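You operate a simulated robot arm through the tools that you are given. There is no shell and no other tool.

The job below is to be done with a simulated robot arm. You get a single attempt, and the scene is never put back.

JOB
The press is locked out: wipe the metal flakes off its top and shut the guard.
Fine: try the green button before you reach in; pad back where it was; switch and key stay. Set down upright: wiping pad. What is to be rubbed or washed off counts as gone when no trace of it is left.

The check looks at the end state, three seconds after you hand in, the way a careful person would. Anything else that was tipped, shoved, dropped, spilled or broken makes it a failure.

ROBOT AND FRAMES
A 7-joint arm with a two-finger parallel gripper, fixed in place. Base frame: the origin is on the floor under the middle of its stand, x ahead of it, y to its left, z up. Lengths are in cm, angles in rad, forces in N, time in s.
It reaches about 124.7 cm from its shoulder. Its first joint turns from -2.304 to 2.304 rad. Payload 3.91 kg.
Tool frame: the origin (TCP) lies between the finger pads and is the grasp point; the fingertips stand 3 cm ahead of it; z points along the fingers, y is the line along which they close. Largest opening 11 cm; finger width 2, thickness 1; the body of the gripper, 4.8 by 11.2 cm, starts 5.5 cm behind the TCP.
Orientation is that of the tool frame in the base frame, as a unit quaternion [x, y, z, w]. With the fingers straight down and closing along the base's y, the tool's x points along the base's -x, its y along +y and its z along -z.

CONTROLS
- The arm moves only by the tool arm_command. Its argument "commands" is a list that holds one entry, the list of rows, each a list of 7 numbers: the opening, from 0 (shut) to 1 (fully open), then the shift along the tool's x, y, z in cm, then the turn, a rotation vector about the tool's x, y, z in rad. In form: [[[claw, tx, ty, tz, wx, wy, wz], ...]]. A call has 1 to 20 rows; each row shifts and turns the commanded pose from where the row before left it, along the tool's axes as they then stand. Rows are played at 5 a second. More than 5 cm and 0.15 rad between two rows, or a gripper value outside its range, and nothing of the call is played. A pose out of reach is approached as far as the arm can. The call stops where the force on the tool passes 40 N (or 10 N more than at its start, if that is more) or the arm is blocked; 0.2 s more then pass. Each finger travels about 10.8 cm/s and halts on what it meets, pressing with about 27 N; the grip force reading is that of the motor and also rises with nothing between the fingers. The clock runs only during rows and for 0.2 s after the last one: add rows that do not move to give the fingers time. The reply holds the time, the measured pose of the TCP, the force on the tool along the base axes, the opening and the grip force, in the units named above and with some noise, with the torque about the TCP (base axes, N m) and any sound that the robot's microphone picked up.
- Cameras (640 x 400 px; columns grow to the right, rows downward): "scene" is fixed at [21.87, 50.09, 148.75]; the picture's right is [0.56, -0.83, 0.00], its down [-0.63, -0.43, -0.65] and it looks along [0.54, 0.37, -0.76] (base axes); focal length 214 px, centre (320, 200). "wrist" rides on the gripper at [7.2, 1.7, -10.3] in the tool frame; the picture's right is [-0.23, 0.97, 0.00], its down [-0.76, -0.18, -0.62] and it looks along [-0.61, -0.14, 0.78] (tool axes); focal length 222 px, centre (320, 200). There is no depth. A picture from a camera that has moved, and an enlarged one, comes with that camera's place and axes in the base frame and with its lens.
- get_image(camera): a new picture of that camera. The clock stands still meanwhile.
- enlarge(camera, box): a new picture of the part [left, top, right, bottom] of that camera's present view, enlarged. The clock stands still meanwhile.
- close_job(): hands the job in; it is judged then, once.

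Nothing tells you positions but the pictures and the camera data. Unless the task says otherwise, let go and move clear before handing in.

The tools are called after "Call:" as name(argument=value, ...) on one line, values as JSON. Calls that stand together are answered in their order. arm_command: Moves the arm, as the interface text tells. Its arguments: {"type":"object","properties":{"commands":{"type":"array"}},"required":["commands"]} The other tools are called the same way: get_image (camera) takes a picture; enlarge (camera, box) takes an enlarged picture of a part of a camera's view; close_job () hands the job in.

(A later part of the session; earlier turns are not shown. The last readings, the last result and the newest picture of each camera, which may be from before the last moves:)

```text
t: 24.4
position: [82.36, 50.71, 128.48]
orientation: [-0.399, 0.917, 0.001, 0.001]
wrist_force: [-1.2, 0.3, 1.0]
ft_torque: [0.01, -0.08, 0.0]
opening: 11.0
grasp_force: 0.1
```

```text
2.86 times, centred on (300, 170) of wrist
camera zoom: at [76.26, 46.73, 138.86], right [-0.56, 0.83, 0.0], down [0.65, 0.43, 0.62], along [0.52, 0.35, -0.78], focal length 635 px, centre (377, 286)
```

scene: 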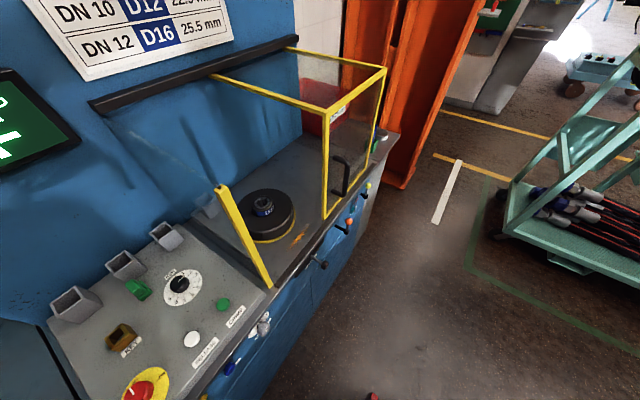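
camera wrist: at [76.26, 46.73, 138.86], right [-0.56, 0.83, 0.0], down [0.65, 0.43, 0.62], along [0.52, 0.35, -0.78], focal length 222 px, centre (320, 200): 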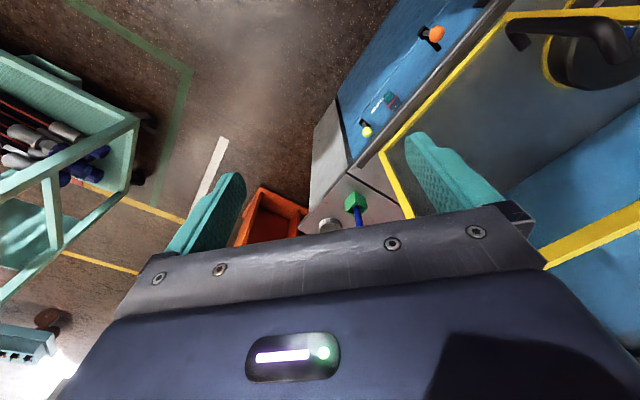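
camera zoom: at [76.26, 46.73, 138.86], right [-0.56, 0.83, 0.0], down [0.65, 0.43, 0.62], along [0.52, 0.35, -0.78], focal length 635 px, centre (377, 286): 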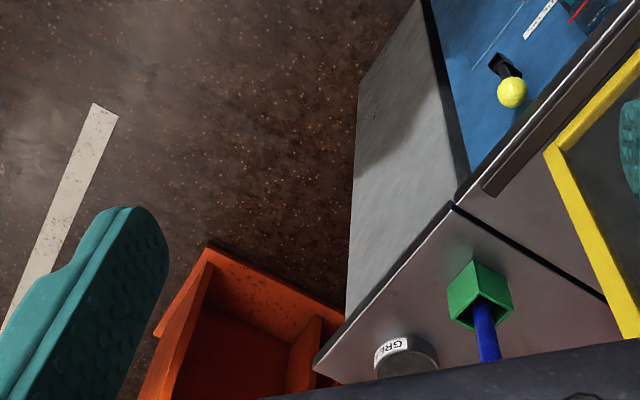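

The blue handle stands in a small green cup next to the grease tin, and it looks like a grease brush. There's another bench on the robot's other side (y<0), so I'll turn and look there for the pad.

Call:
arm_command(commands=[[[1, 0, 0, 0, 0, 0, 0.15], [1, 0, 0, 0, 0, 0, 0.15], [1, 0, 0, 0, 0, 0, 0.15], [1, 0, 0, 0, 0, 0, 0.15], [1, 0, 0, 0, 0, 0, 0.15], [1, 0, 0, 0, 0, 0, 0.15], [1, 0, 0, 0, 0, 0, 0.15], [1, 0, 0, 0, 0, 0, 0.15], [1, 0, 0, 0, 0, 0, 0.15], [1, 0, 0, 0, 0, 0, 0.15], [1, 0, 0, 0, 0, 0, 0.15], [1, 0, 0, 0, 0, 0, 0.15], [1, 0, 0, 0, 0, 0, 0.15], [1, 0, 0, 0, 0, 0, 0.15], [1, 0, 0, 0, 0, 0, 0.15], [1, 0, 0, 0, 0, 0, 0.14]]])

Call:
get_image(camera="wrist")

```text
t: 27.8
position: [82.44, 50.81, 128.25]
orientation: [0.707, 0.707, -0.001, 0.0]
wrist_force: [0.1, 0.1, -0.7]
ft_torque: [0.02, 0.0, 0.01]
opening: 11.0
grasp_force: 0.1
```

```text
taken
camera wrist: at [84.19, 58.12, 138.57], right [0.97, -0.23, 0.0], down [-0.18, -0.76, 0.62], along [-0.14, -0.61, -0.78], focal length 222 px, centre (320, 200)
```

wrist: 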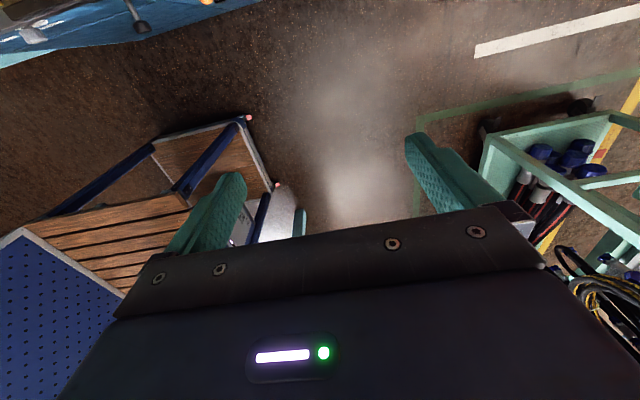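

The cart is at the front right and the robot's slatted stand is to the left in this view. I'll move the arm across to look over the -y side.

Call:
arm_command(commands=[[[1, -4.2, -2.0, 0, 0, 0, 0], [1, -4.2, -2.0, 0, 0, 0, 0], [1, -4.2, -2.0, 0, 0, 0, 0], [1, -4.2, -2.0, 0, 0, 0, 0], [1, -4.2, -2.0, 0, 0, 0, 0], [1, -4.2, -2.0, 0, 0, 0, 0], [1, -4.2, -2.0, 0, 0, 0, 0], [1, -4.2, -2.0, 0, 0, 0, 0], [1, -4.2, -2.0, 0, 0, 0, 0], [1, -4.2, -2.0, 0, 0, 0, 0], [1, -4.2, -2.0, 0, 0, 0, 0], [1, -4.2, -2.0, 0, 0, 0, 0], [1, -4.2, -2.0, 0, 0, 0, 0], [1, -4.2, -2.0, 0, 0, 0, 0]]])

Call:
get_image(camera="wrist")

Call:
get_image(camera="scene")

```text
t: 30.8
position: [54.52, -8.21, 128.07]
orientation: [0.706, 0.708, 0.0, 0.0]
wrist_force: [0.1, 0.6, -0.5]
ft_torque: [0.01, 0.06, 0.0]
opening: 11.02
grasp_force: 0.1
```

```text
taken
camera wrist: at [56.26, -0.79, 138.43], right [0.97, -0.22, 0.0], down [-0.18, -0.76, 0.62], along [-0.14, -0.61, -0.78], focal length 222 px, centre (320, 200)
```

wrist: 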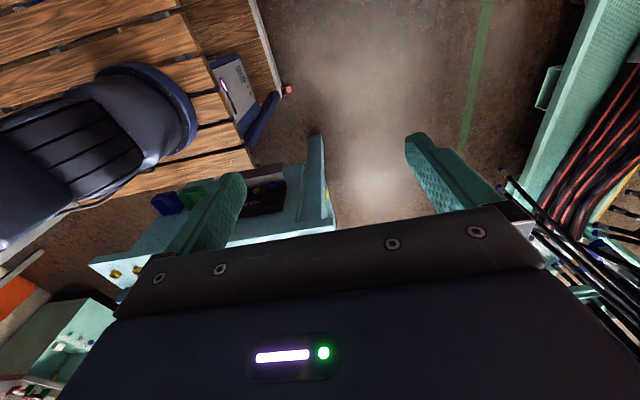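

```text
taken
```

scene: 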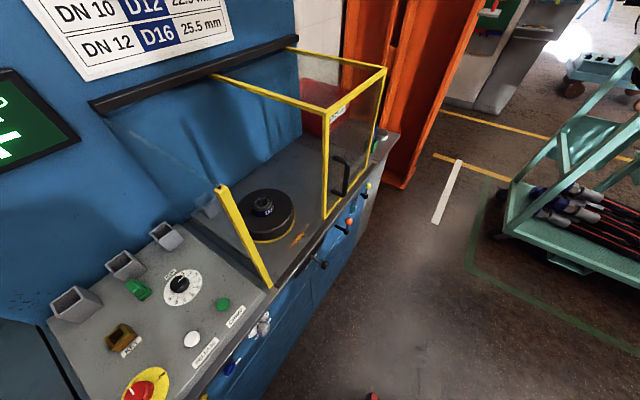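

A small teal table at y<0 with blue, green and black items appears behind the left finger. I'll enlarge and shift to see it unobstructed.

Call:
enlarge(camera="wrist", box=[80, 140, 340, 340])

Call:
arm_command(commands=[[[1, -2, -4, -1, 0, 0, 0], [1, -2, -4, -1, 0, 0, 0], [1, -2, -4, -1, 0, 0, 0], [1, -2, -4, -1, 0, 0, 0], [1, -2, -4, -1, 0, 0, 0]]])

Call:
get_image(camera="wrist")

Call:
enlarge(camera="wrist", box=[160, 80, 480, 260])

```text
2.00 times, centred on (210, 240) of wrist
camera zoom: at [56.26, -0.79, 138.43], right [0.97, -0.22, 0.0], down [-0.18, -0.76, 0.62], along [-0.14, -0.61, -0.78], focal length 444 px, centre (540, 120)
```

zoom: 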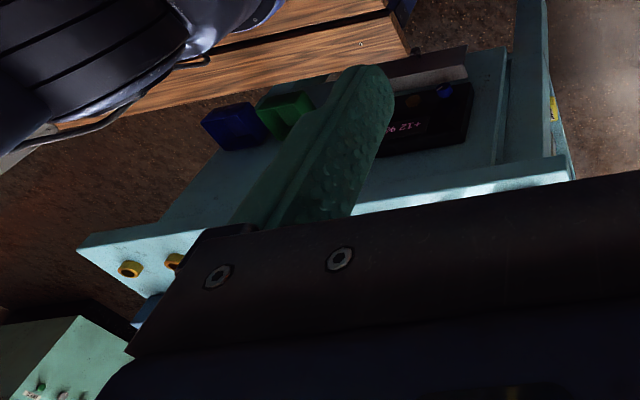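

```text
t: 32.0
position: [34.57, -18.13, 133.18]
orientation: [0.707, 0.707, 0.0, 0.0]
wrist_force: [-0.2, -0.5, -0.3]
ft_torque: [-0.03, 0.02, -0.02]
opening: 11.02
grasp_force: 0.1
```

```text
taken
camera wrist: at [36.27, -10.73, 143.59], right [0.97, -0.22, 0.0], down [-0.18, -0.76, 0.62], along [-0.14, -0.61, -0.78], focal length 222 px, centre (320, 200)
```

wrist: 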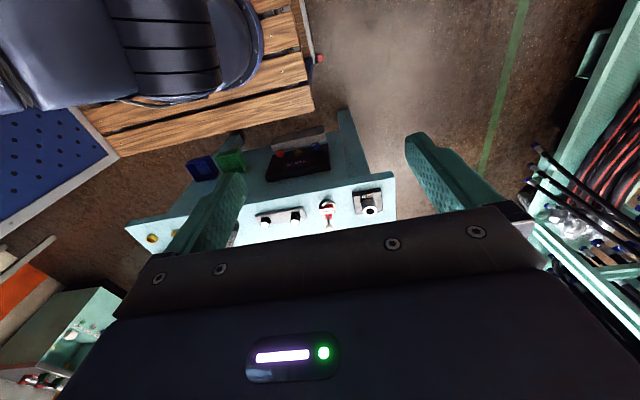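

```text
2.00 times, centred on (320, 170) of wrist
camera zoom: at [36.27, -10.73, 143.59], right [0.97, -0.22, 0.0], down [-0.18, -0.76, 0.62], along [-0.14, -0.61, -0.78], focal length 444 px, centre (320, 260)
```

zoom: 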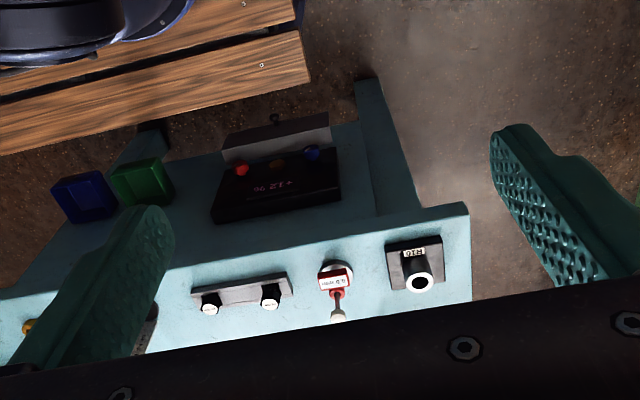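

A teal test trolley is here with blue and green blocks on it. I'll shift a bit further to see them clearly.

Call:
arm_command(commands=[[[1, -2, -3.5, 0, 0, 0, 0], [1, -2, -3.5, 0, 0, 0, 0], [1, -2, -3.5, 0, 0, 0, 0], [1, -2, -3.5, 0, 0, 0, 0]]])

Call:
get_image(camera="wrist")

Call:
enlarge(camera="wrist", box=[180, 80, 460, 260])

```text
t: 33.0
position: [20.56, -26.2, 133.23]
orientation: [0.706, 0.708, 0.001, 0.0]
wrist_force: [0.1, 0.5, -0.9]
ft_torque: [-0.04, 0.02, 0.01]
opening: 10.98
grasp_force: 0.0
```

```text
taken
camera wrist: at [22.24, -18.79, 143.58], right [0.97, -0.23, 0.0], down [-0.18, -0.76, 0.62], along [-0.14, -0.61, -0.78], focal length 222 px, centre (320, 200)
```

wrist: 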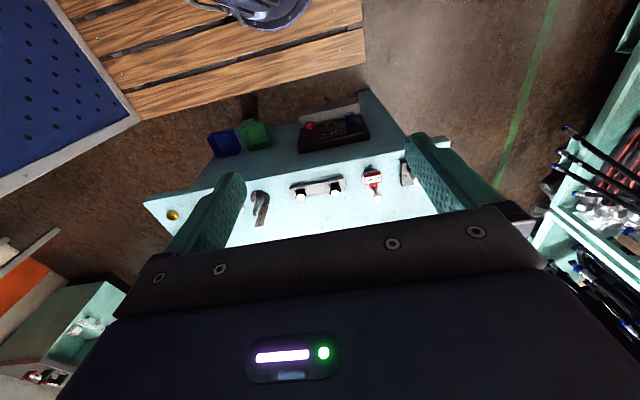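

```text
2.22 times, centred on (320, 170) of wrist
camera zoom: at [22.24, -18.79, 143.58], right [0.97, -0.23, 0.0], down [-0.18, -0.76, 0.62], along [-0.14, -0.61, -0.78], focal length 494 px, centre (320, 267)
```

zoom: 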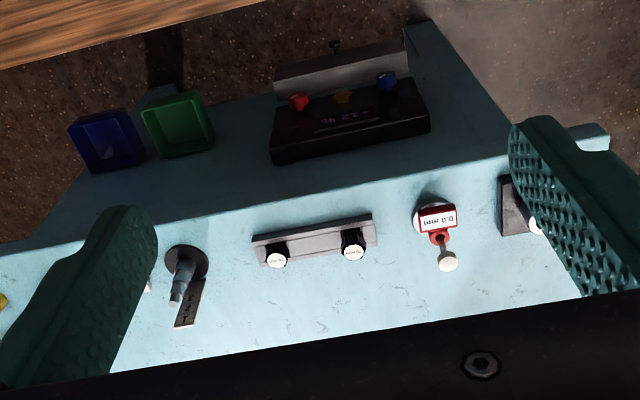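

Those are just empty trays. The right-shelf cup is about 131 cm away, so out of reach. The green item on the press panel, a flat plate with a raised grip and no label, is the likely wiping pad. I'll go back and view it up close.

Call:
arm_command(commands=[[[1, 2, 4, 0, 0, 0, 0], [1, 2, 4, 0, 0, 0, 0], [1, 2, 4, 0, 0, 0, 0], [1, 2, 4, 0, 0, 0, 0], [1, 2, 4, 0, 0, 0, 0], [1, 2, 4, 0, 0, 0, 0], [1, 2, 4, 0, 0, 0, 0], [1, 2, 4, 0, 0, 0, 0], [1, 4.5, 0, 0, 0, 0, 0], [1, 4.5, 0, 0, 0, 0, 0], [1, 4.5, 0, 0, 0, 0, 0], [1, 4.5, 0, 0, 0, 0, 0], [1, 4.5, 0, 0, 0, 0, 0], [1, 4.5, 0, 0, 0, 0, 0], [1, 4.5, 0, 0, 0, 0, 0], [1, 4.5, 0, 0, 0, 0, 0], [1, 4.5, 0, 0, 0, 0, 0], [1, 4.5, 0, 0, 0, 0, 0]]])

Call:
arm_command(commands=[[[1, 0, 0, 0, 0, 0, -0.15], [1, 0, 0, 0, 0, 0, -0.15], [1, 0, 0, 0, 0, 0, -0.15], [1, 0, 0, 0, 0, 0, -0.15], [1, 0, 0, 0, 0, 0, -0.15], [1, 0, 0, 0, 0, 0, -0.15], [1, 0, 0, 0, 0, 0, -0.15], [1, 0, 0, 0, 0, 0, -0.15], [1, 0, 0, 0, 0, 0, -0.15], [1, 0, 0, 0, 0, 0, -0.15], [1, 0, 0, 0, 0, 0, -0.15], [1, 0, 0, 0, 0, 0, -0.15], [1, 0, 0, 0, 0, 0, -0.15], [1, 0, 0, 0, 0, 0, -0.15], [1, 0, 0, 0, 0, 0, -0.15], [1, 0, 0, 0, 0, 0, -0.15], [1, 0, 0, 0, 0, 0, -0.15], [1, 0, 0, 0, 0, 0, -0.15], [1, 0, 0, 0, 0, 0, -0.15], [1, 0, 0, 0, 0, 0, -0.15]]])

```text
t: 36.8
position: [52.28, 35.03, 133.3]
orientation: [0.706, 0.708, 0.001, 0.001]
wrist_force: [-0.6, -0.3, -0.1]
ft_torque: [0.0, -0.03, 0.04]
opening: 10.99
grasp_force: 0.1
```

```text
t: 41.0
position: [52.51, 34.97, 133.34]
orientation: [-0.656, 0.755, 0.0, -0.001]
wrist_force: [-0.4, -0.3, -0.4]
ft_torque: [0.03, -0.03, 0.01]
opening: 10.99
grasp_force: 0.0
```

Turning is almost complete; next I finish the turn and approach above the panel.

Call:
arm_command(commands=[[[1, 0, 0, 0, 0, 0, -0.14], [1, -2.92, 3.375, 0.67, 0, 0, 0], [1, -2.92, 3.375, 0.67, 0, 0, 0], [1, -2.92, 3.375, 0.67, 0, 0, 0], [1, -2.92, 3.375, 0.67, 0, 0, 0], [1, -2.92, 3.375, 0.67, 0, 0, 0], [1, -2.92, 3.375, 0.67, 0, 0, 0], [1, -2.92, 3.375, 0.67, 0, 0, 0], [1, -2.92, 3.375, 0.67, 0, 0, 0], [1, -2.92, 3.375, 0.67, 0, 0, 0], [1, -2.92, 3.375, 0.67, 0, 0, 0], [1, -2.92, 3.375, 0.67, 0, 0, 0], [1, -2.92, 3.375, 0.67, 0, 0, 0]]])

Call:
get_image(camera="wrist")

Call:
enlarge(camera="wrist", box=[220, 80, 440, 230])

```text
t: 43.8
position: [11.89, 70.05, 125.18]
orientation: [-0.705, 0.709, 0.0, 0.0]
wrist_force: [0.8, -0.3, 0.6]
ft_torque: [0.04, 0.03, -0.01]
opening: 11.0
grasp_force: 0.0
```

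```text
taken
camera wrist: at [10.33, 62.92, 135.66], right [-0.97, 0.23, 0.0], down [0.18, 0.76, 0.62], along [0.14, 0.61, -0.78], focal length 222 px, centre (320, 200)
```

wrist: 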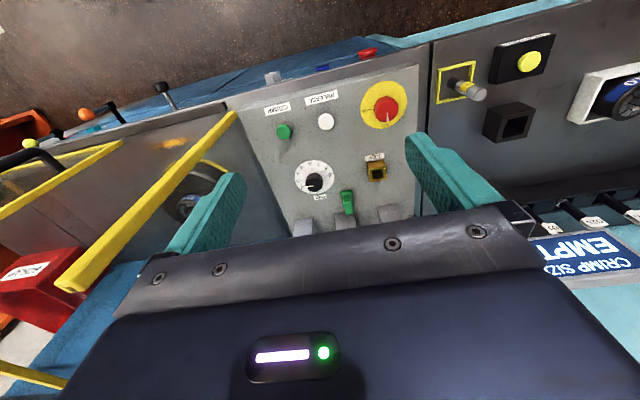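

```text
2.67 times, centred on (330, 155) of wrist
camera zoom: at [10.33, 62.92, 135.66], right [-0.97, 0.23, 0.0], down [0.18, 0.76, 0.62], along [0.14, 0.61, -0.78], focal length 592 px, centre (293, 320)
```

zoom: 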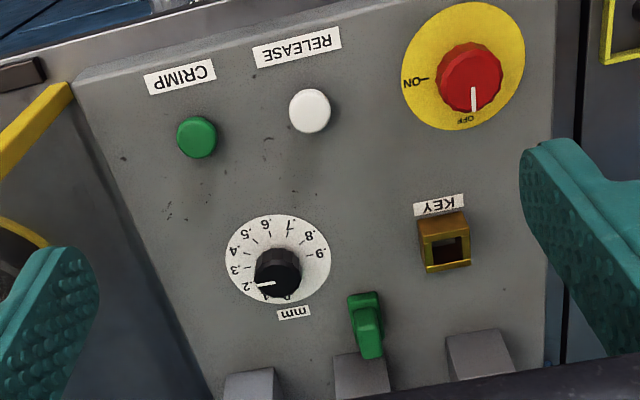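

The green item is just in front of the middle cup. I'll go a little further over the panel to see its shape.

Call:
arm_command(commands=[[[1, -4, 0, 1.5, 0, 0, 0], [1, -4, 0, 1.5, 0, 0, 0], [1, -4, 0, 1.5, 0, 0, 0]]])

Call:
get_image(camera="wrist")

Call:
enlarge(camera="wrist", box=[270, 90, 400, 220])

```text
t: 44.6
position: [11.96, 82.16, 120.8]
orientation: [-0.707, 0.708, 0.0, 0.001]
wrist_force: [0.1, -0.5, 0.6]
ft_torque: [0.08, -0.01, 0.0]
opening: 11.01
grasp_force: 0.0
```

```text
taken
camera wrist: at [10.31, 74.96, 131.13], right [-0.97, 0.23, 0.0], down [0.18, 0.76, 0.62], along [0.14, 0.61, -0.78], focal length 222 px, centre (320, 200)
```

wrist: 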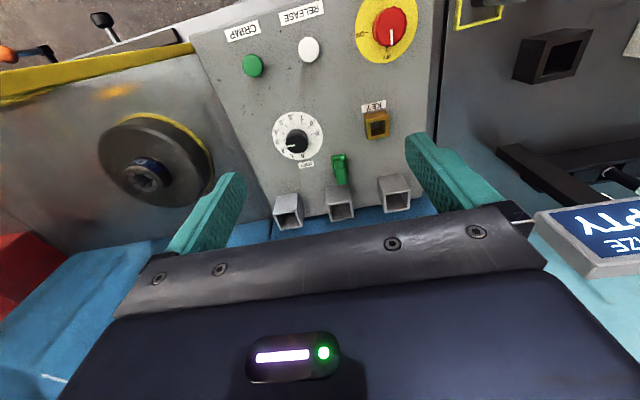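

```text
3.08 times, centred on (335, 155) of wrist
camera zoom: at [10.31, 74.96, 131.13], right [-0.97, 0.23, 0.0], down [0.18, 0.76, 0.62], along [0.14, 0.61, -0.78], focal length 684 px, centre (274, 338)
```

zoom: 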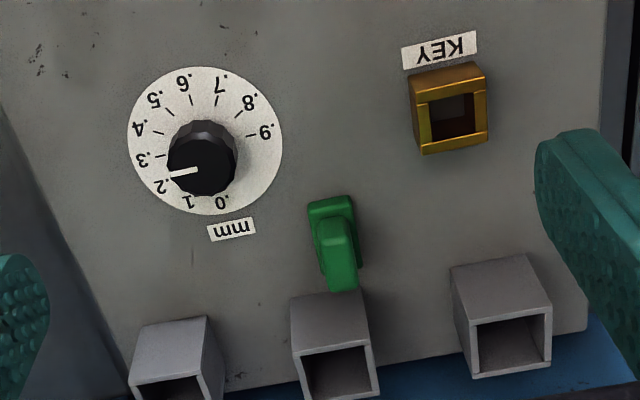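

The green item does look like a small pad: a flat base about 2.8 x 5 cm with a narrower grip on top, at about (11.3, 98) on the panel. I'll enlarge it strongly from both cameras to get its shape.

Call:
enlarge(camera="scene", box=[122, 272, 158, 304])

Call:
enlarge(camera="wrist", box=[316, 142, 366, 192])

Call:
enlarge(camera="wrist", box=[220, 20, 340, 100])

```text
12.50 times, centred on (140, 288) of scene
camera zoom: at [21.87, 50.09, 148.75], right [0.56, -0.83, 0.0], down [-0.63, -0.43, -0.65], along [0.54, 0.37, -0.76], focal length 2681 px, centre (2570, -900)
```

zoom: 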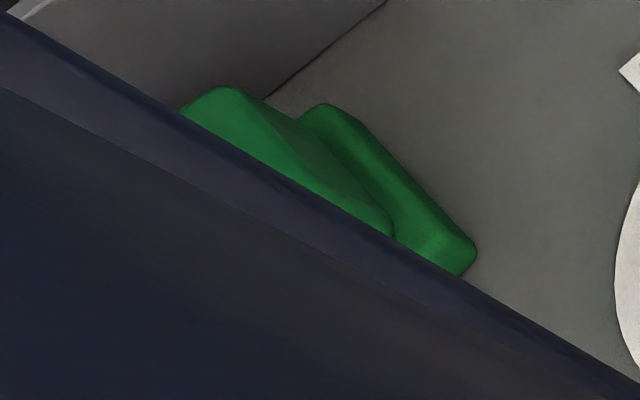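

```text
8.00 times, centred on (341, 167) of wrist
camera zoom: at [10.31, 74.96, 131.13], right [-0.97, 0.23, 0.0], down [0.18, 0.76, 0.62], along [0.14, 0.61, -0.78], focal length 1777 px, centre (152, 464)
```

zoom: 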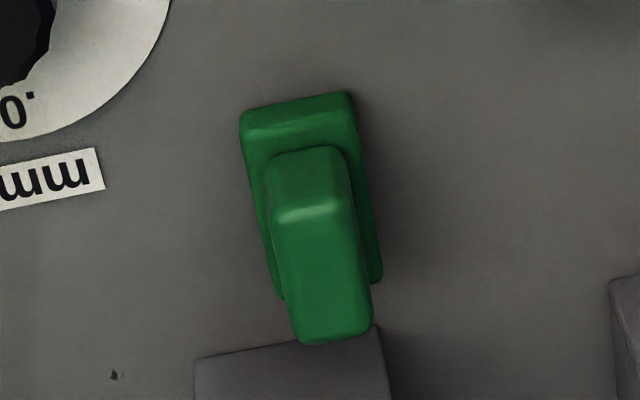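

```text
5.00 times, centred on (280, 60) of wrist
camera zoom: at [10.31, 74.96, 131.13], right [-0.97, 0.23, 0.0], down [0.18, 0.76, 0.62], along [0.14, 0.61, -0.78], focal length 1111 px, centre (520, 900)
```

zoom: 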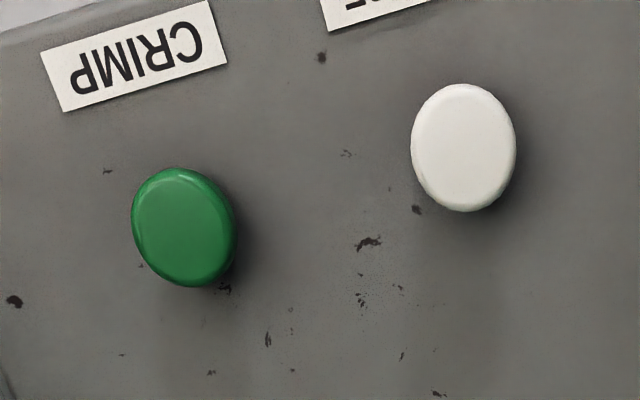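

The green item is clearly a loose pad: base about 2.75 x 4.7 cm centred at (11.36, 97.9), with a grip 1.8 cm wide and its top at z≈95.6. First I try the green CRIMP button at (20.8, 77.6), so I close the fingers and come down above it.

Call:
arm_command(commands=[[[0, 1.55, -2.95, 0, 0, 0, 0], [0, 1.55, -2.95, 0, 0, 0, 0], [0, 1.5, -2.95, 0, 0, 0, 0], [0, 0, 0, 4, 0, 0, 0], [0, 0, 0, 4, 0, 0, 0], [0, 0, 0, 4, 0, 0, 0], [0, 0, 0, 4, 0, 0, 0], [0, 0, 0, 4, 0, 0, 0]]])

Call:
get_image(camera="wrist")

Call:
get_image(camera="scene")

```text
t: 46.4
position: [20.93, 77.58, 100.8]
orientation: [0.708, -0.707, 0.0, -0.001]
wrist_force: [0.0, -0.2, 0.8]
ft_torque: [-0.01, 0.02, 0.01]
opening: 0.04
grasp_force: 26.3
```

```text
taken
camera wrist: at [19.2, 70.27, 111.15], right [-0.97, 0.23, 0.0], down [0.18, 0.76, 0.62], along [0.14, 0.61, -0.78], focal length 222 px, centre (320, 200)
```

wrist: 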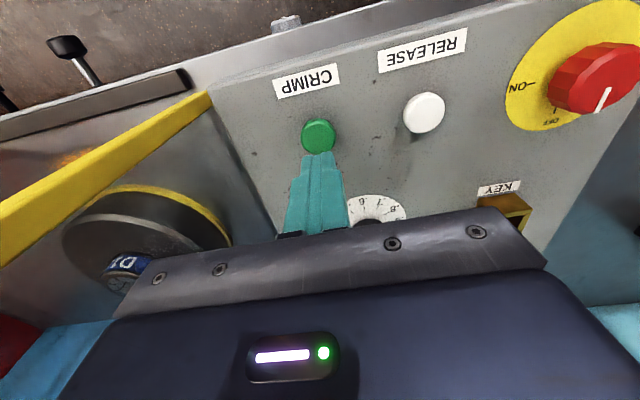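

```text
taken
```

scene: 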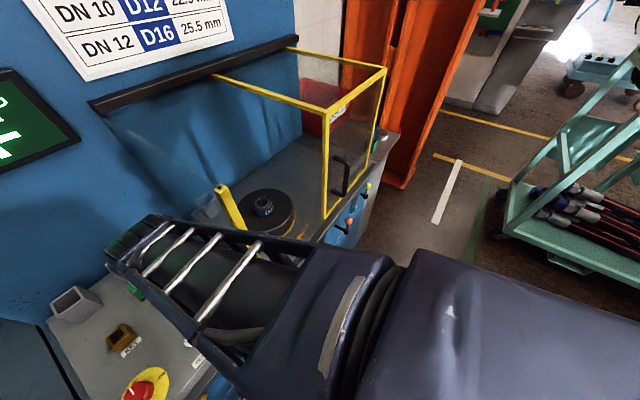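

The closed fingertips are right over the CRIMP button. I'll press it down in small steps.

Call:
arm_command(commands=[[[0, 0, 0, 1.5, 0, 0, 0], [0, 0, 0, 1.5, 0, 0, 0], [0, 0, 0, 0.3, 0, 0, 0], [0, 0, 0, 0.3, 0, 0, 0], [0, 0, 0, 0.3, 0, 0, 0]]])

```text
t: 47.6
position: [20.82, 77.43, 96.77]
orientation: [-0.707, 0.707, 0.0, 0.0]
wrist_force: [0.0, 0.0, -0.3]
ft_torque: [0.03, 0.03, 0.0]
opening: 0.0
grasp_force: 27.0
```

Tips are at about z=93.8 with no contact yet, so I continue down gently.

Call:
arm_command(commands=[[[0, 0, 0, 0.2, 0, 0, 0], [0, 0, 0, 0.2, 0, 0, 0], [0, 0, 0, 0.2, 0, 0, 0]]])

```text
t: 48.4
position: [20.8, 77.43, 96.2]
orientation: [-0.707, 0.707, 0.0, 0.0]
wrist_force: [0.8, -0.3, 5.4]
ft_torque: [-0.02, -0.03, -0.03]
opening: 0.02
grasp_force: 26.8
heard: click
```

There was a click at about 5 N, so the button has been pressed. I'll back off and check that the press stays dead.

Call:
arm_command(commands=[[[0, 0, 0, 0, 0, 0, 0], [0, 0, 0, -0.6, 0, 0, 0], [0, 0, 0, -3, 0, 0, 0], [0, 0, 0, -3, 0, 0, 0], [0, 0, 0, 0, 0, 0, 0], [0, 0, 0, 0, 0, 0, 0]]])

Call:
get_image(camera="scene")

Call:
get_image(camera="wrist")

Call:
enlarge(camera="scene", box=[0, 40, 120, 200])

```text
t: 49.8
position: [20.81, 77.36, 102.75]
orientation: [-0.706, 0.708, 0.0, 0.0]
wrist_force: [0.1, 0.0, -0.7]
ft_torque: [0.01, 0.0, -0.02]
opening: 0.0
grasp_force: 27.1
```

```text
taken
```

scene: 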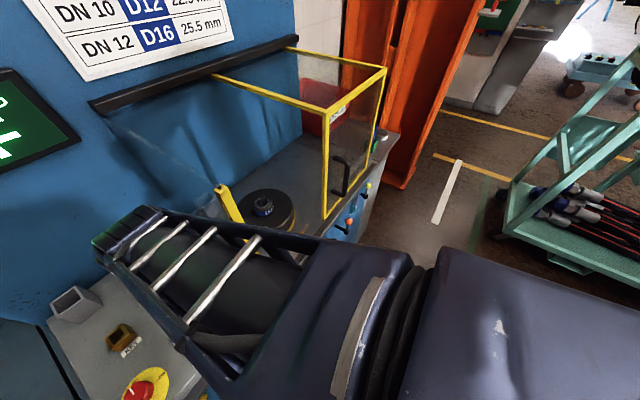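

```text
taken
camera wrist: at [19.21, 70.18, 113.18], right [-0.97, 0.23, 0.0], down [0.18, 0.76, 0.62], along [0.14, 0.61, -0.78], focal length 222 px, centre (320, 200)
```

wrist: 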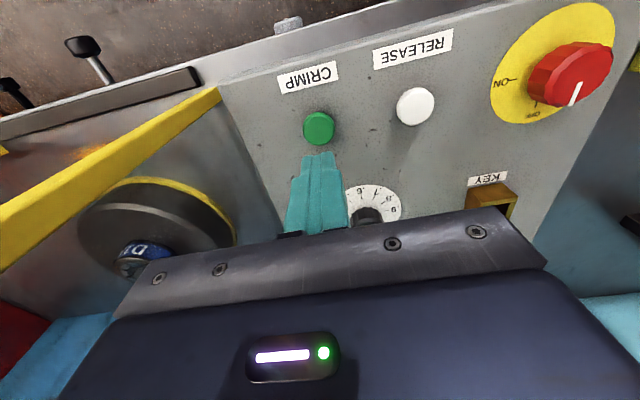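

```text
2.50 times, centred on (60, 120) of scene
camera zoom: at [21.87, 50.09, 148.75], right [0.56, -0.83, 0.0], down [-0.63, -0.43, -0.65], along [0.54, 0.37, -0.76], focal length 536 px, centre (970, 400)
```

zoom: 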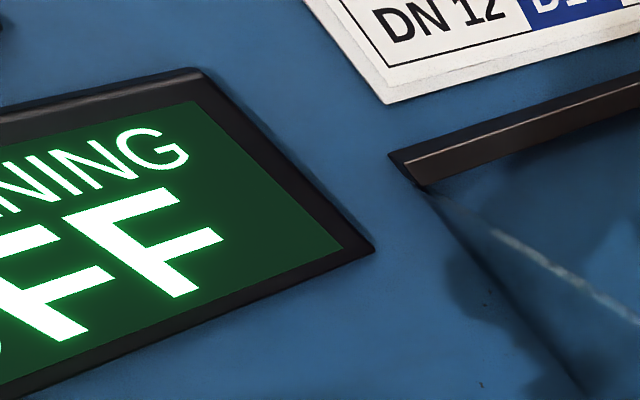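

The readout shows OFF and nothing moved: the press is dead. Now I go over to the pad at (11.36, 98.0), opening the fingers to about 4 cm and staying above the cups.

Call:
arm_command(commands=[[[0.364, -4.1, 1.88, 0, 0, 0, 0], [0.364, -4.1, 1.88, 0, 0, 0, 0], [0.364, -4.1, 1.88, 0, 0, 0, 0], [0.364, 0, 0, 0, 0, 0, 0]]])

Call:
get_image(camera="scene")

Call:
get_image(camera="wrist")

```text
t: 50.8
position: [15.16, 89.64, 102.69]
orientation: [-0.706, 0.708, 0.0, 0.0]
wrist_force: [-0.1, -0.7, -0.3]
ft_torque: [-0.03, -0.03, 0.01]
opening: 4.01
grasp_force: 0.0
```

```text
taken
```

scene: 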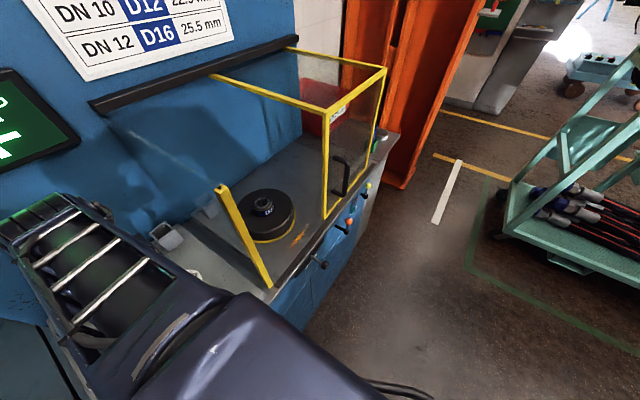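

```text
taken
camera wrist: at [13.51, 82.49, 113.17], right [-0.97, 0.23, 0.0], down [0.18, 0.76, 0.62], along [0.14, 0.61, -0.78], focal length 222 px, centre (320, 200)
```

wrist: 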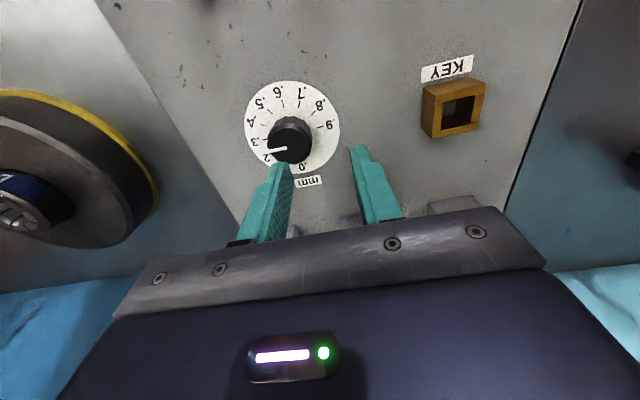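

The wrist extends only about 4–5 cm beyond the TCP, so there's room at the wall. I'll move the rest of the way above the pad.

Call:
arm_command(commands=[[[0.364, -4.2, 1.9, 0, 0, 0, 0], [0.364, -4.2, 1.9, 0, 0, 0, 0], [0.364, 0, 0, 0, 0, 0, 0]]])

Call:
get_image(camera="wrist")

Call:
get_image(camera="scene")

```text
t: 51.6
position: [11.44, 94.79, 102.23]
orientation: [0.707, -0.707, 0.001, 0.0]
wrist_force: [0.5, -0.1, -0.5]
ft_torque: [-0.01, 0.03, -0.01]
opening: 3.98
grasp_force: 0.1
out of reach, approached as far as the arm can: row 2
```

```text
taken
camera wrist: at [9.83, 87.65, 112.62], right [-0.97, 0.23, 0.0], down [0.18, 0.76, 0.62], along [0.14, 0.61, -0.78], focal length 222 px, centre (320, 200)
```

wrist: 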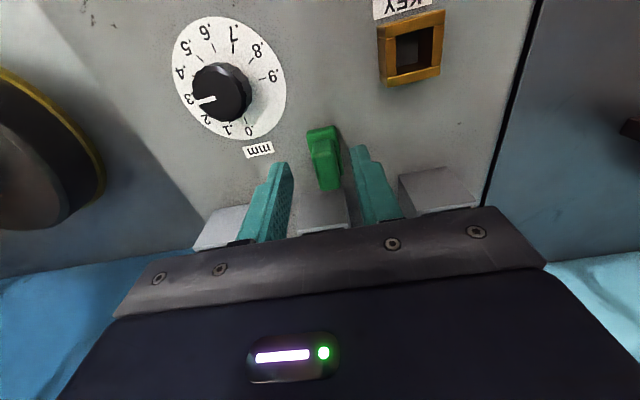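

```text
taken
```

scene: 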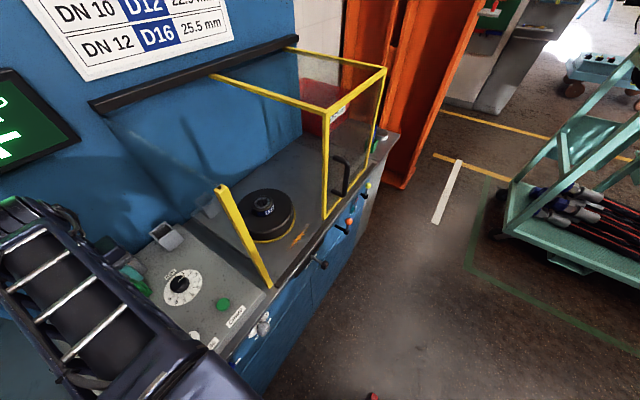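

With the tool straight down the pad is just out of reach (it stopped at y≈94.8). Tilting the tool about 0.3 rad so the fingers lean towards the wall brings the wrist back and extends the reach, so I'll tilt and recheck.

Call:
arm_command(commands=[[[0.364, 0, 0, 0, 0, -0.15, 0], [0.364, 0, 0, 0, 0, -0.15, 0], [0.364, 0, 0, 0, 0, 0, 0]]])

Call:
get_image(camera="wrist")

```text
t: 52.4
position: [11.37, 94.8, 102.14]
orientation: [-0.699, 0.7, 0.106, 0.106]
wrist_force: [0.2, -0.1, -0.9]
ft_torque: [-0.01, 0.02, 0.03]
opening: 4.0
grasp_force: 0.1
```

```text
taken
camera wrist: at [9.84, 84.89, 110.0], right [-0.97, 0.22, 0.07], down [0.18, 0.54, 0.82], along [0.14, 0.81, -0.57], focal length 222 px, centre (320, 200)
```

wrist: 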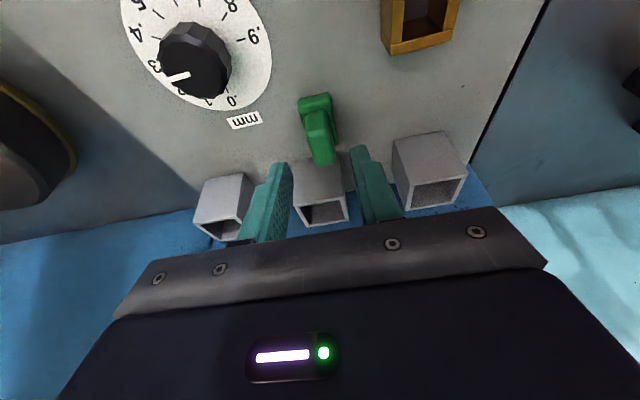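

The tilt worked and the pad sits just ahead of the fingers. I'll enlarge to refine its place before moving in.

Call:
enlarge(camera="wrist", box=[270, 70, 370, 190])

```text
3.33 times, centred on (320, 130) of wrist
camera zoom: at [9.84, 84.89, 110.0], right [-0.97, 0.22, 0.07], down [0.18, 0.54, 0.82], along [0.14, 0.81, -0.57], focal length 740 px, centre (320, 433)
```

zoom: 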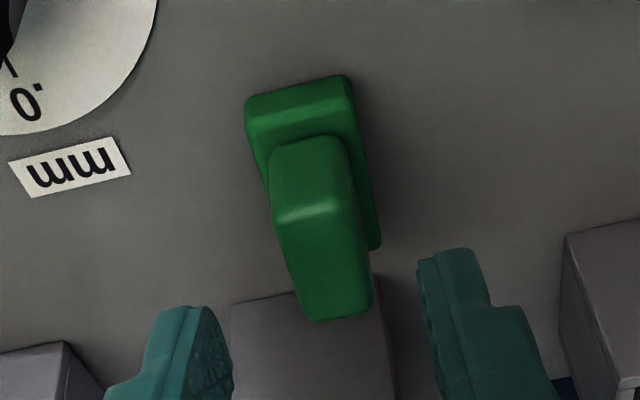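

The pad's grip is centred at x≈11.5, so I'll line up just above it and check.

Call:
arm_command(commands=[[[0.364, -1.66, -0.13, 2.75, 0, 0, 0], [0.364, 0, 0, 0, 0, 0, 0]]])

Call:
get_image(camera="wrist")

Call:
enlarge(camera="wrist", box=[240, 90, 400, 210])

```text
t: 53.0
position: [11.66, 97.24, 100.08]
orientation: [-0.699, 0.699, 0.106, 0.106]
wrist_force: [0.1, 0.5, -0.1]
ft_torque: [0.0, -0.01, 0.0]
opening: 4.0
grasp_force: 0.1
```

```text
taken
camera wrist: at [10.08, 87.35, 107.9], right [-0.97, 0.22, 0.07], down [0.18, 0.54, 0.82], along [0.14, 0.81, -0.57], focal length 222 px, centre (320, 200)
```

wrist: 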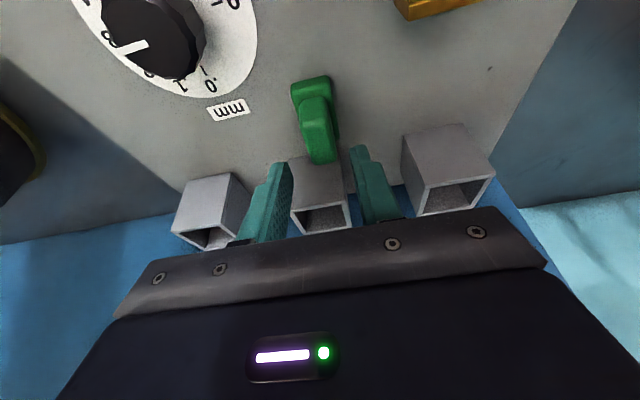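

```text
3.33 times, centred on (320, 150) of wrist
camera zoom: at [10.08, 87.35, 107.9], right [-0.97, 0.22, 0.07], down [0.18, 0.54, 0.82], along [0.14, 0.81, -0.57], focal length 740 px, centre (320, 367)
```

zoom: 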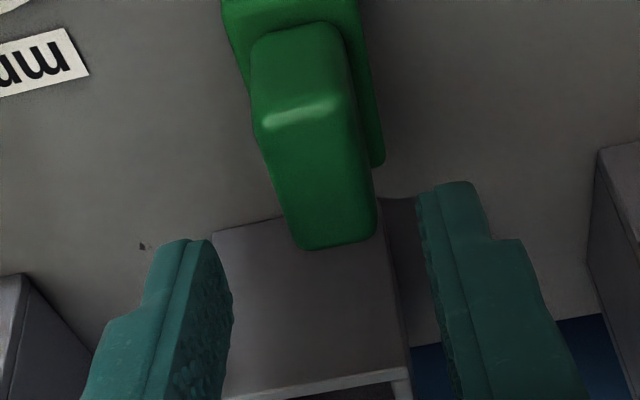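

Alignment is good: the grip centre is at about (11.6, 98.2) and the finger tips will straddle it. I'll descend.

Call:
arm_command(commands=[[[0.364, 0.355, 0, 1.146, 0, 0, 0], [0.364, 0.355, 0, 1.146, 0, 0, 0], [0.364, 0.355, 0, 1.146, 0, 0, 0], [0.364, 0, 0, 0, 0, 0, 0]]])

Call:
get_image(camera="wrist")

Call:
enlarge(camera="wrist", box=[240, 90, 400, 210])

```text
t: 54.0
position: [11.73, 97.23, 96.53]
orientation: [-0.699, 0.699, 0.105, 0.105]
wrist_force: [0.1, 1.0, -0.2]
ft_torque: [-0.03, 0.02, 0.01]
opening: 4.02
grasp_force: 0.0
```

```text
taken
camera wrist: at [10.04, 87.32, 104.27], right [-0.97, 0.22, 0.07], down [0.18, 0.54, 0.82], along [0.14, 0.81, -0.57], focal length 222 px, centre (320, 200)
```

wrist: 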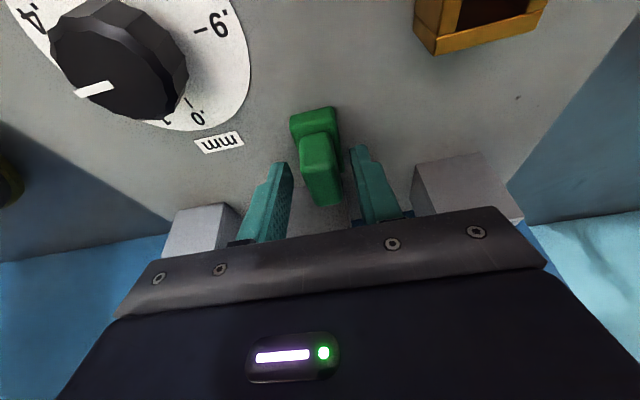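

```text
3.33 times, centred on (320, 150) of wrist
camera zoom: at [10.04, 87.32, 104.27], right [-0.97, 0.22, 0.07], down [0.18, 0.54, 0.82], along [0.14, 0.81, -0.57], focal length 740 px, centre (320, 367)
```

zoom: 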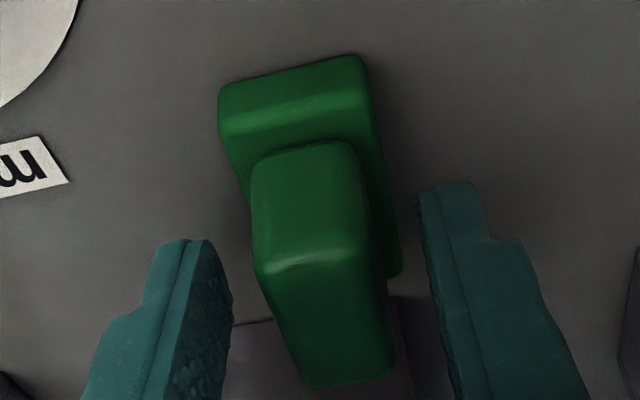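

The tips sit just above the pad's base (z≈93.0) on either side of the grip. I'll close the fingers.

Call:
arm_command(commands=[[[0.25, 0, 0, 0, 0, 0, 0], [0.15, 0, 0, 0, 0, 0, 0], [0, 0, 0, 0, 0, 0, 0], [0, 0, 0, 0, 0, 0, 0], [0, 0, 0, 0, 0, 0, 0]]])

Call:
enlarge(camera="wrist", box=[240, 90, 400, 210])

```text
t: 55.2
position: [11.65, 97.31, 96.45]
orientation: [-0.699, 0.699, 0.106, 0.106]
wrist_force: [-0.3, 0.4, 0.2]
ft_torque: [-0.01, -0.02, 0.02]
opening: 2.65
grasp_force: 27.0
```

```text
3.33 times, centred on (320, 150) of wrist
camera zoom: at [10.05, 87.32, 104.28], right [-0.97, 0.22, 0.07], down [0.18, 0.54, 0.82], along [0.14, 0.81, -0.57], focal length 740 px, centre (320, 367)
```

zoom: 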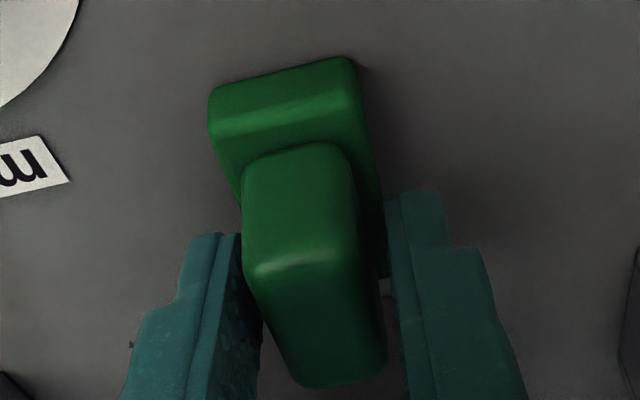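

The fingers stopped at 2.65 cm, so the tips caught the base's edges rather than the grip. I'll open, rise 0.6 cm and close again on the grip itself.

Call:
arm_command(commands=[[[0.364, 0, 0, 0, 0, 0, 0], [0.364, 0, 0, 0, 0, 0, 0], [0.364, -0.18, 0.05, -0.57, 0, 0, 0], [0.364, 0, 0, 0, 0, 0, 0], [0.2, 0, 0, 0, 0, 0, 0], [0, 0, 0, 0, 0, 0, 0], [0, 0, 0, 0, 0, 0, 0], [0, 0, 0, 0, 0, 0, 0]]])

Call:
enlarge(camera="wrist", box=[240, 90, 400, 210])

```text
t: 57.0
position: [11.63, 97.24, 97.09]
orientation: [-0.699, 0.7, 0.106, 0.106]
wrist_force: [0.6, 0.0, 1.5]
ft_torque: [-0.03, -0.01, 0.0]
opening: 1.92
grasp_force: 27.0
```

```text
3.33 times, centred on (320, 150) of wrist
camera zoom: at [9.97, 87.33, 104.88], right [-0.97, 0.22, 0.07], down [0.18, 0.54, 0.82], along [0.14, 0.81, -0.57], focal length 740 px, centre (320, 367)
```

zoom: 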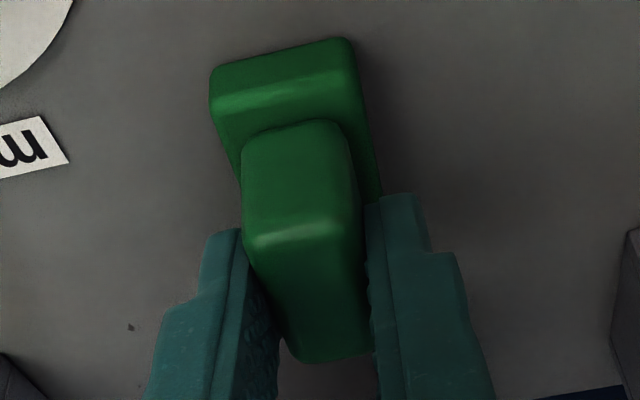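

Now the fingers hold the grip at 1.92 cm. I'll lift the pad and check it's held (release pose to remember: TCP ≈ (11.6, 97.24, 97.1)).

Call:
arm_command(commands=[[[0, -0.295, 0, -0.955, 0, 0, 0], [0, -0.886, 0, -2.865, 0, 0, 0], [0, -0.886, 0, -2.865, 0, 0, 0], [0, 0, 0, 0, 0, 0, 0]]])

Call:
get_image(camera="wrist")

Call:
get_image(camera="scene")

```text
t: 58.0
position: [11.6, 97.3, 103.99]
orientation: [-0.699, 0.7, 0.105, 0.106]
wrist_force: [-0.4, 0.4, -0.4]
ft_torque: [-0.02, 0.01, -0.02]
opening: 1.92
grasp_force: 26.8
```

```text
taken
camera wrist: at [9.95, 87.34, 111.86], right [-0.97, 0.22, 0.07], down [0.18, 0.54, 0.82], along [0.14, 0.81, -0.57], focal length 222 px, centre (320, 200)
```

wrist: 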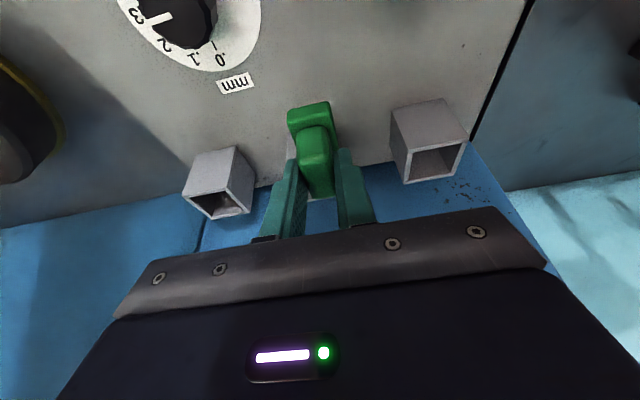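

```text
taken
```

scene: 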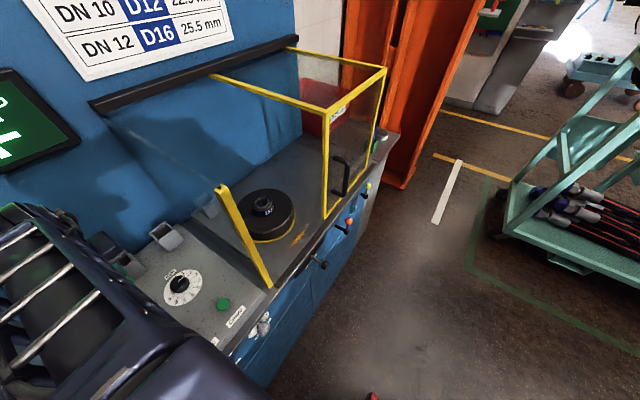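

The pad is lifted and held level. I'll carry it out in front of the press (y≈55) and across to the guard opening at x≈48.

Call:
arm_command(commands=[[[0, 4.01, 0, -1.241, 0, 0, 0], [0, 4.01, 0, -1.241, 0, 0, 0], [0, 4.01, 0, -1.241, 0, 0, 0], [0, 4.01, 0, -1.241, 0, 0, 0], [0, 4.01, 0, -1.241, 0, 0, 0], [0, 4.01, 0, -1.241, 0, 0, 0], [0, 4.01, 0, -1.241, 0, 0, 0], [0, 4.01, 0, -1.241, 0, 0, 0], [0, 4.01, 0, -1.241, 0, 0, 0], [0, 4.01, 0, -1.241, 0, 0, 0], [0, 0, -4.5, 0, 0, 0, 0], [0, 0, -4.5, 0, 0, 0, 0], [0, 0, -4.5, 0, 0, 0, 0], [0, 0, -4.5, 0, 0, 0, 0], [0, 0, -4.5, 0, 0, 0, 0], [0, 0, -4.5, 0, 0, 0, 0], [0, 0, -4.5, 0, 0, 0, 0], [0, 0, -4.5, 0, 0, 0, 0]]])

Call:
get_image(camera="wrist")

Call:
get_image(camera="scene")

```text
t: 61.8
position: [47.67, 55.1, 104.08]
orientation: [-0.699, 0.7, 0.106, 0.106]
wrist_force: [-0.5, 0.1, -0.3]
ft_torque: [-0.02, -0.01, 0.0]
opening: 1.9
grasp_force: 27.3
```

```text
taken
camera wrist: at [45.93, 45.29, 111.85], right [-0.97, 0.22, 0.07], down [0.18, 0.54, 0.82], along [0.14, 0.81, -0.57], focal length 222 px, centre (320, 200)
```

wrist: 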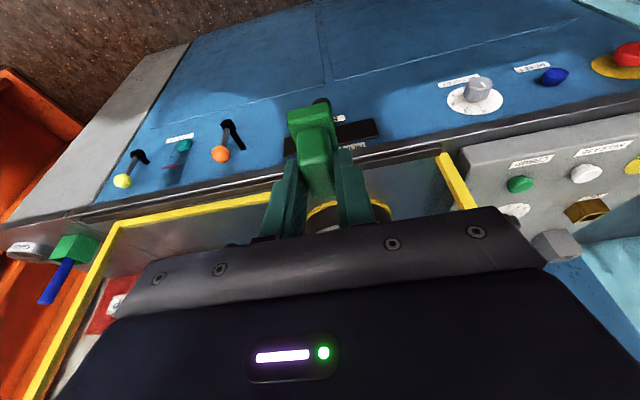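

```text
taken
```

scene: 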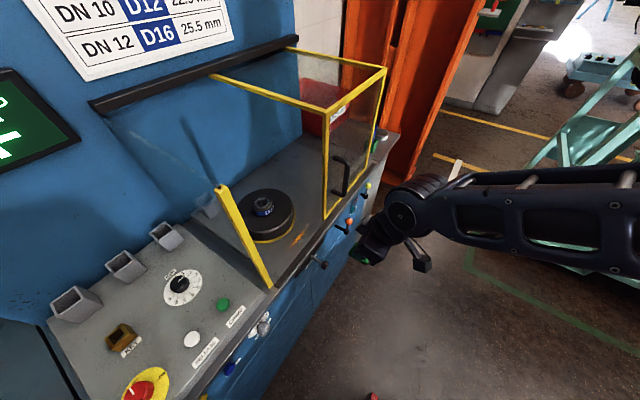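

The pad is held level in front of the opening. I'll move in over the deck at about x=44, y=76, still well above it, then check clearances.

Call:
arm_command(commands=[[[0, 0, 3.7, 0, 0, 0, 0], [0, -3.99, 0, 1.235, 0, 0, 0], [0, -3.99, 0, 1.235, 0, 0, 0], [0, -3.99, 0, 1.235, 0, 0, 0], [0, -3.99, 0, 1.235, 0, 0, 0], [0, -3.99, 0, 1.235, 0, 0, 0], [0, 0, 0, 0, 0, 0, 0]]])

Call:
get_image(camera="wrist")

Call:
get_image(camera="scene")

```text
t: 63.4
position: [43.95, 76.18, 104.19]
orientation: [-0.698, 0.7, 0.105, 0.106]
wrist_force: [0.4, 0.5, -0.4]
ft_torque: [-0.02, 0.02, -0.02]
opening: 1.92
grasp_force: 27.2
```

```text
taken
camera wrist: at [42.24, 66.3, 111.94], right [-0.97, 0.22, 0.07], down [0.18, 0.54, 0.82], along [0.14, 0.81, -0.57], focal length 222 px, centre (320, 200)
```

wrist: 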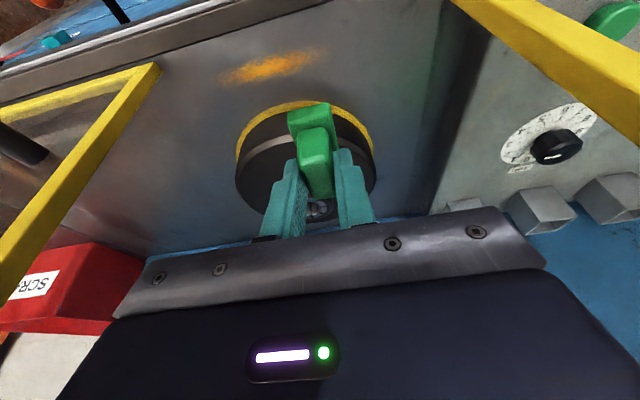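

```text
taken
```

scene: 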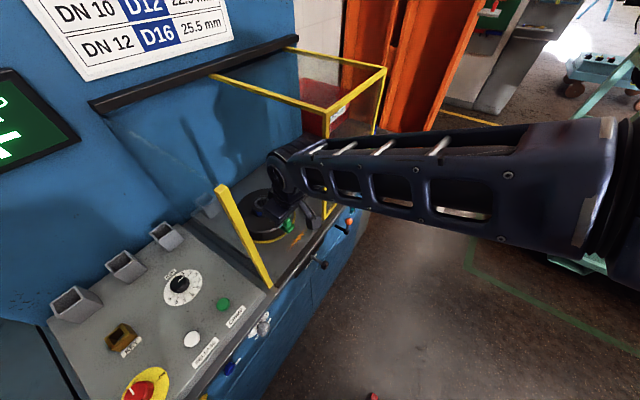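

Clearances look good: the forearm comes from above and behind. The flakes span x≈42.5–53.7 at y≈76.6, so I'll start from the left end (x≈41) and come down near the deck.

Call:
arm_command(commands=[[[0, 0, 2.9, 0, 0, 0, 0], [0, 0.8126, 0, 2.626, 0, 0, 0], [0, 0.8126, 0, 2.626, 0, 0, 0], [0, 0.8126, 0, 2.626, 0, 0, 0], [0, 0.7, 0, 2.3, 0, 0, 0], [0, 0, 0, 0, 0, 0, 0]]])

Call:
get_image(camera="wrist")

Call:
get_image(camera="scene")

```text
t: 64.8
position: [41.13, 76.2, 93.41]
orientation: [-0.699, 0.7, 0.106, 0.105]
wrist_force: [0.7, -0.2, -0.2]
ft_torque: [0.0, 0.0, 0.01]
opening: 1.91
grasp_force: 26.9
```

```text
taken
camera wrist: at [39.37, 66.27, 101.19], right [-0.97, 0.22, 0.07], down [0.18, 0.54, 0.82], along [0.14, 0.81, -0.57], focal length 222 px, centre (320, 200)
```

wrist: 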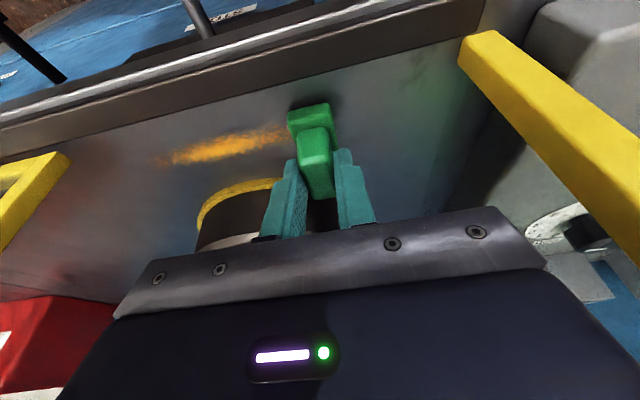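

```text
taken
```

scene: 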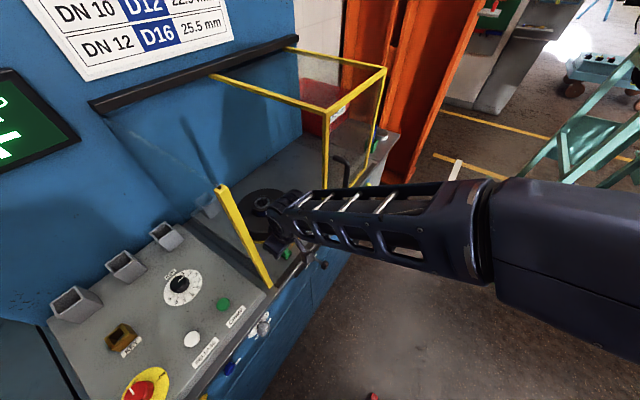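

The pad hovers about 1 cm above the deck with the flake streak beside it. I'll lower it in small steps to touch.

Call:
arm_command(commands=[[[0, 0.089, 0, 0.2865, 0, 0, 0], [0, 0.089, 0, 0.2865, 0, 0, 0], [0, 0.059, 0, 0.191, 0, 0, 0], [0, 0, 0, 0, 0, 0, 0]]])

```text
t: 65.8
position: [40.99, 76.18, 92.86]
orientation: [-0.699, 0.699, 0.106, 0.107]
wrist_force: [4.8, 5.0, 34.4]
ft_torque: [0.17, -0.11, -0.01]
opening: 1.98
grasp_force: 26.8
```

Contact came at about z=92.9 with 34 N, which is harder than needed. I'll ease off to a light pressure.

Call:
arm_command(commands=[[[0, -0.047, 0, -0.153, 0, 0, 0], [0, 0, 0, 0, 0, 0, 0]]])

```text
t: 66.4
position: [41.05, 76.12, 92.88]
orientation: [-0.698, 0.7, 0.106, 0.106]
wrist_force: [6.4, 12.8, 25.6]
ft_torque: [0.61, -0.22, 0.01]
opening: 1.93
grasp_force: 26.7
```

Still 26 N, so I'll ease off a little more.

Call:
arm_command(commands=[[[0, -0.03, 0, -0.095, 0, 0, 0], [0, 0, 0, 0, 0, 0, 0]]])

```text
t: 67.0
position: [41.02, 76.1, 92.82]
orientation: [-0.698, 0.7, 0.105, 0.106]
wrist_force: [3.9, 4.5, 19.7]
ft_torque: [0.26, -0.07, -0.03]
opening: 1.92
grasp_force: 27.5
```

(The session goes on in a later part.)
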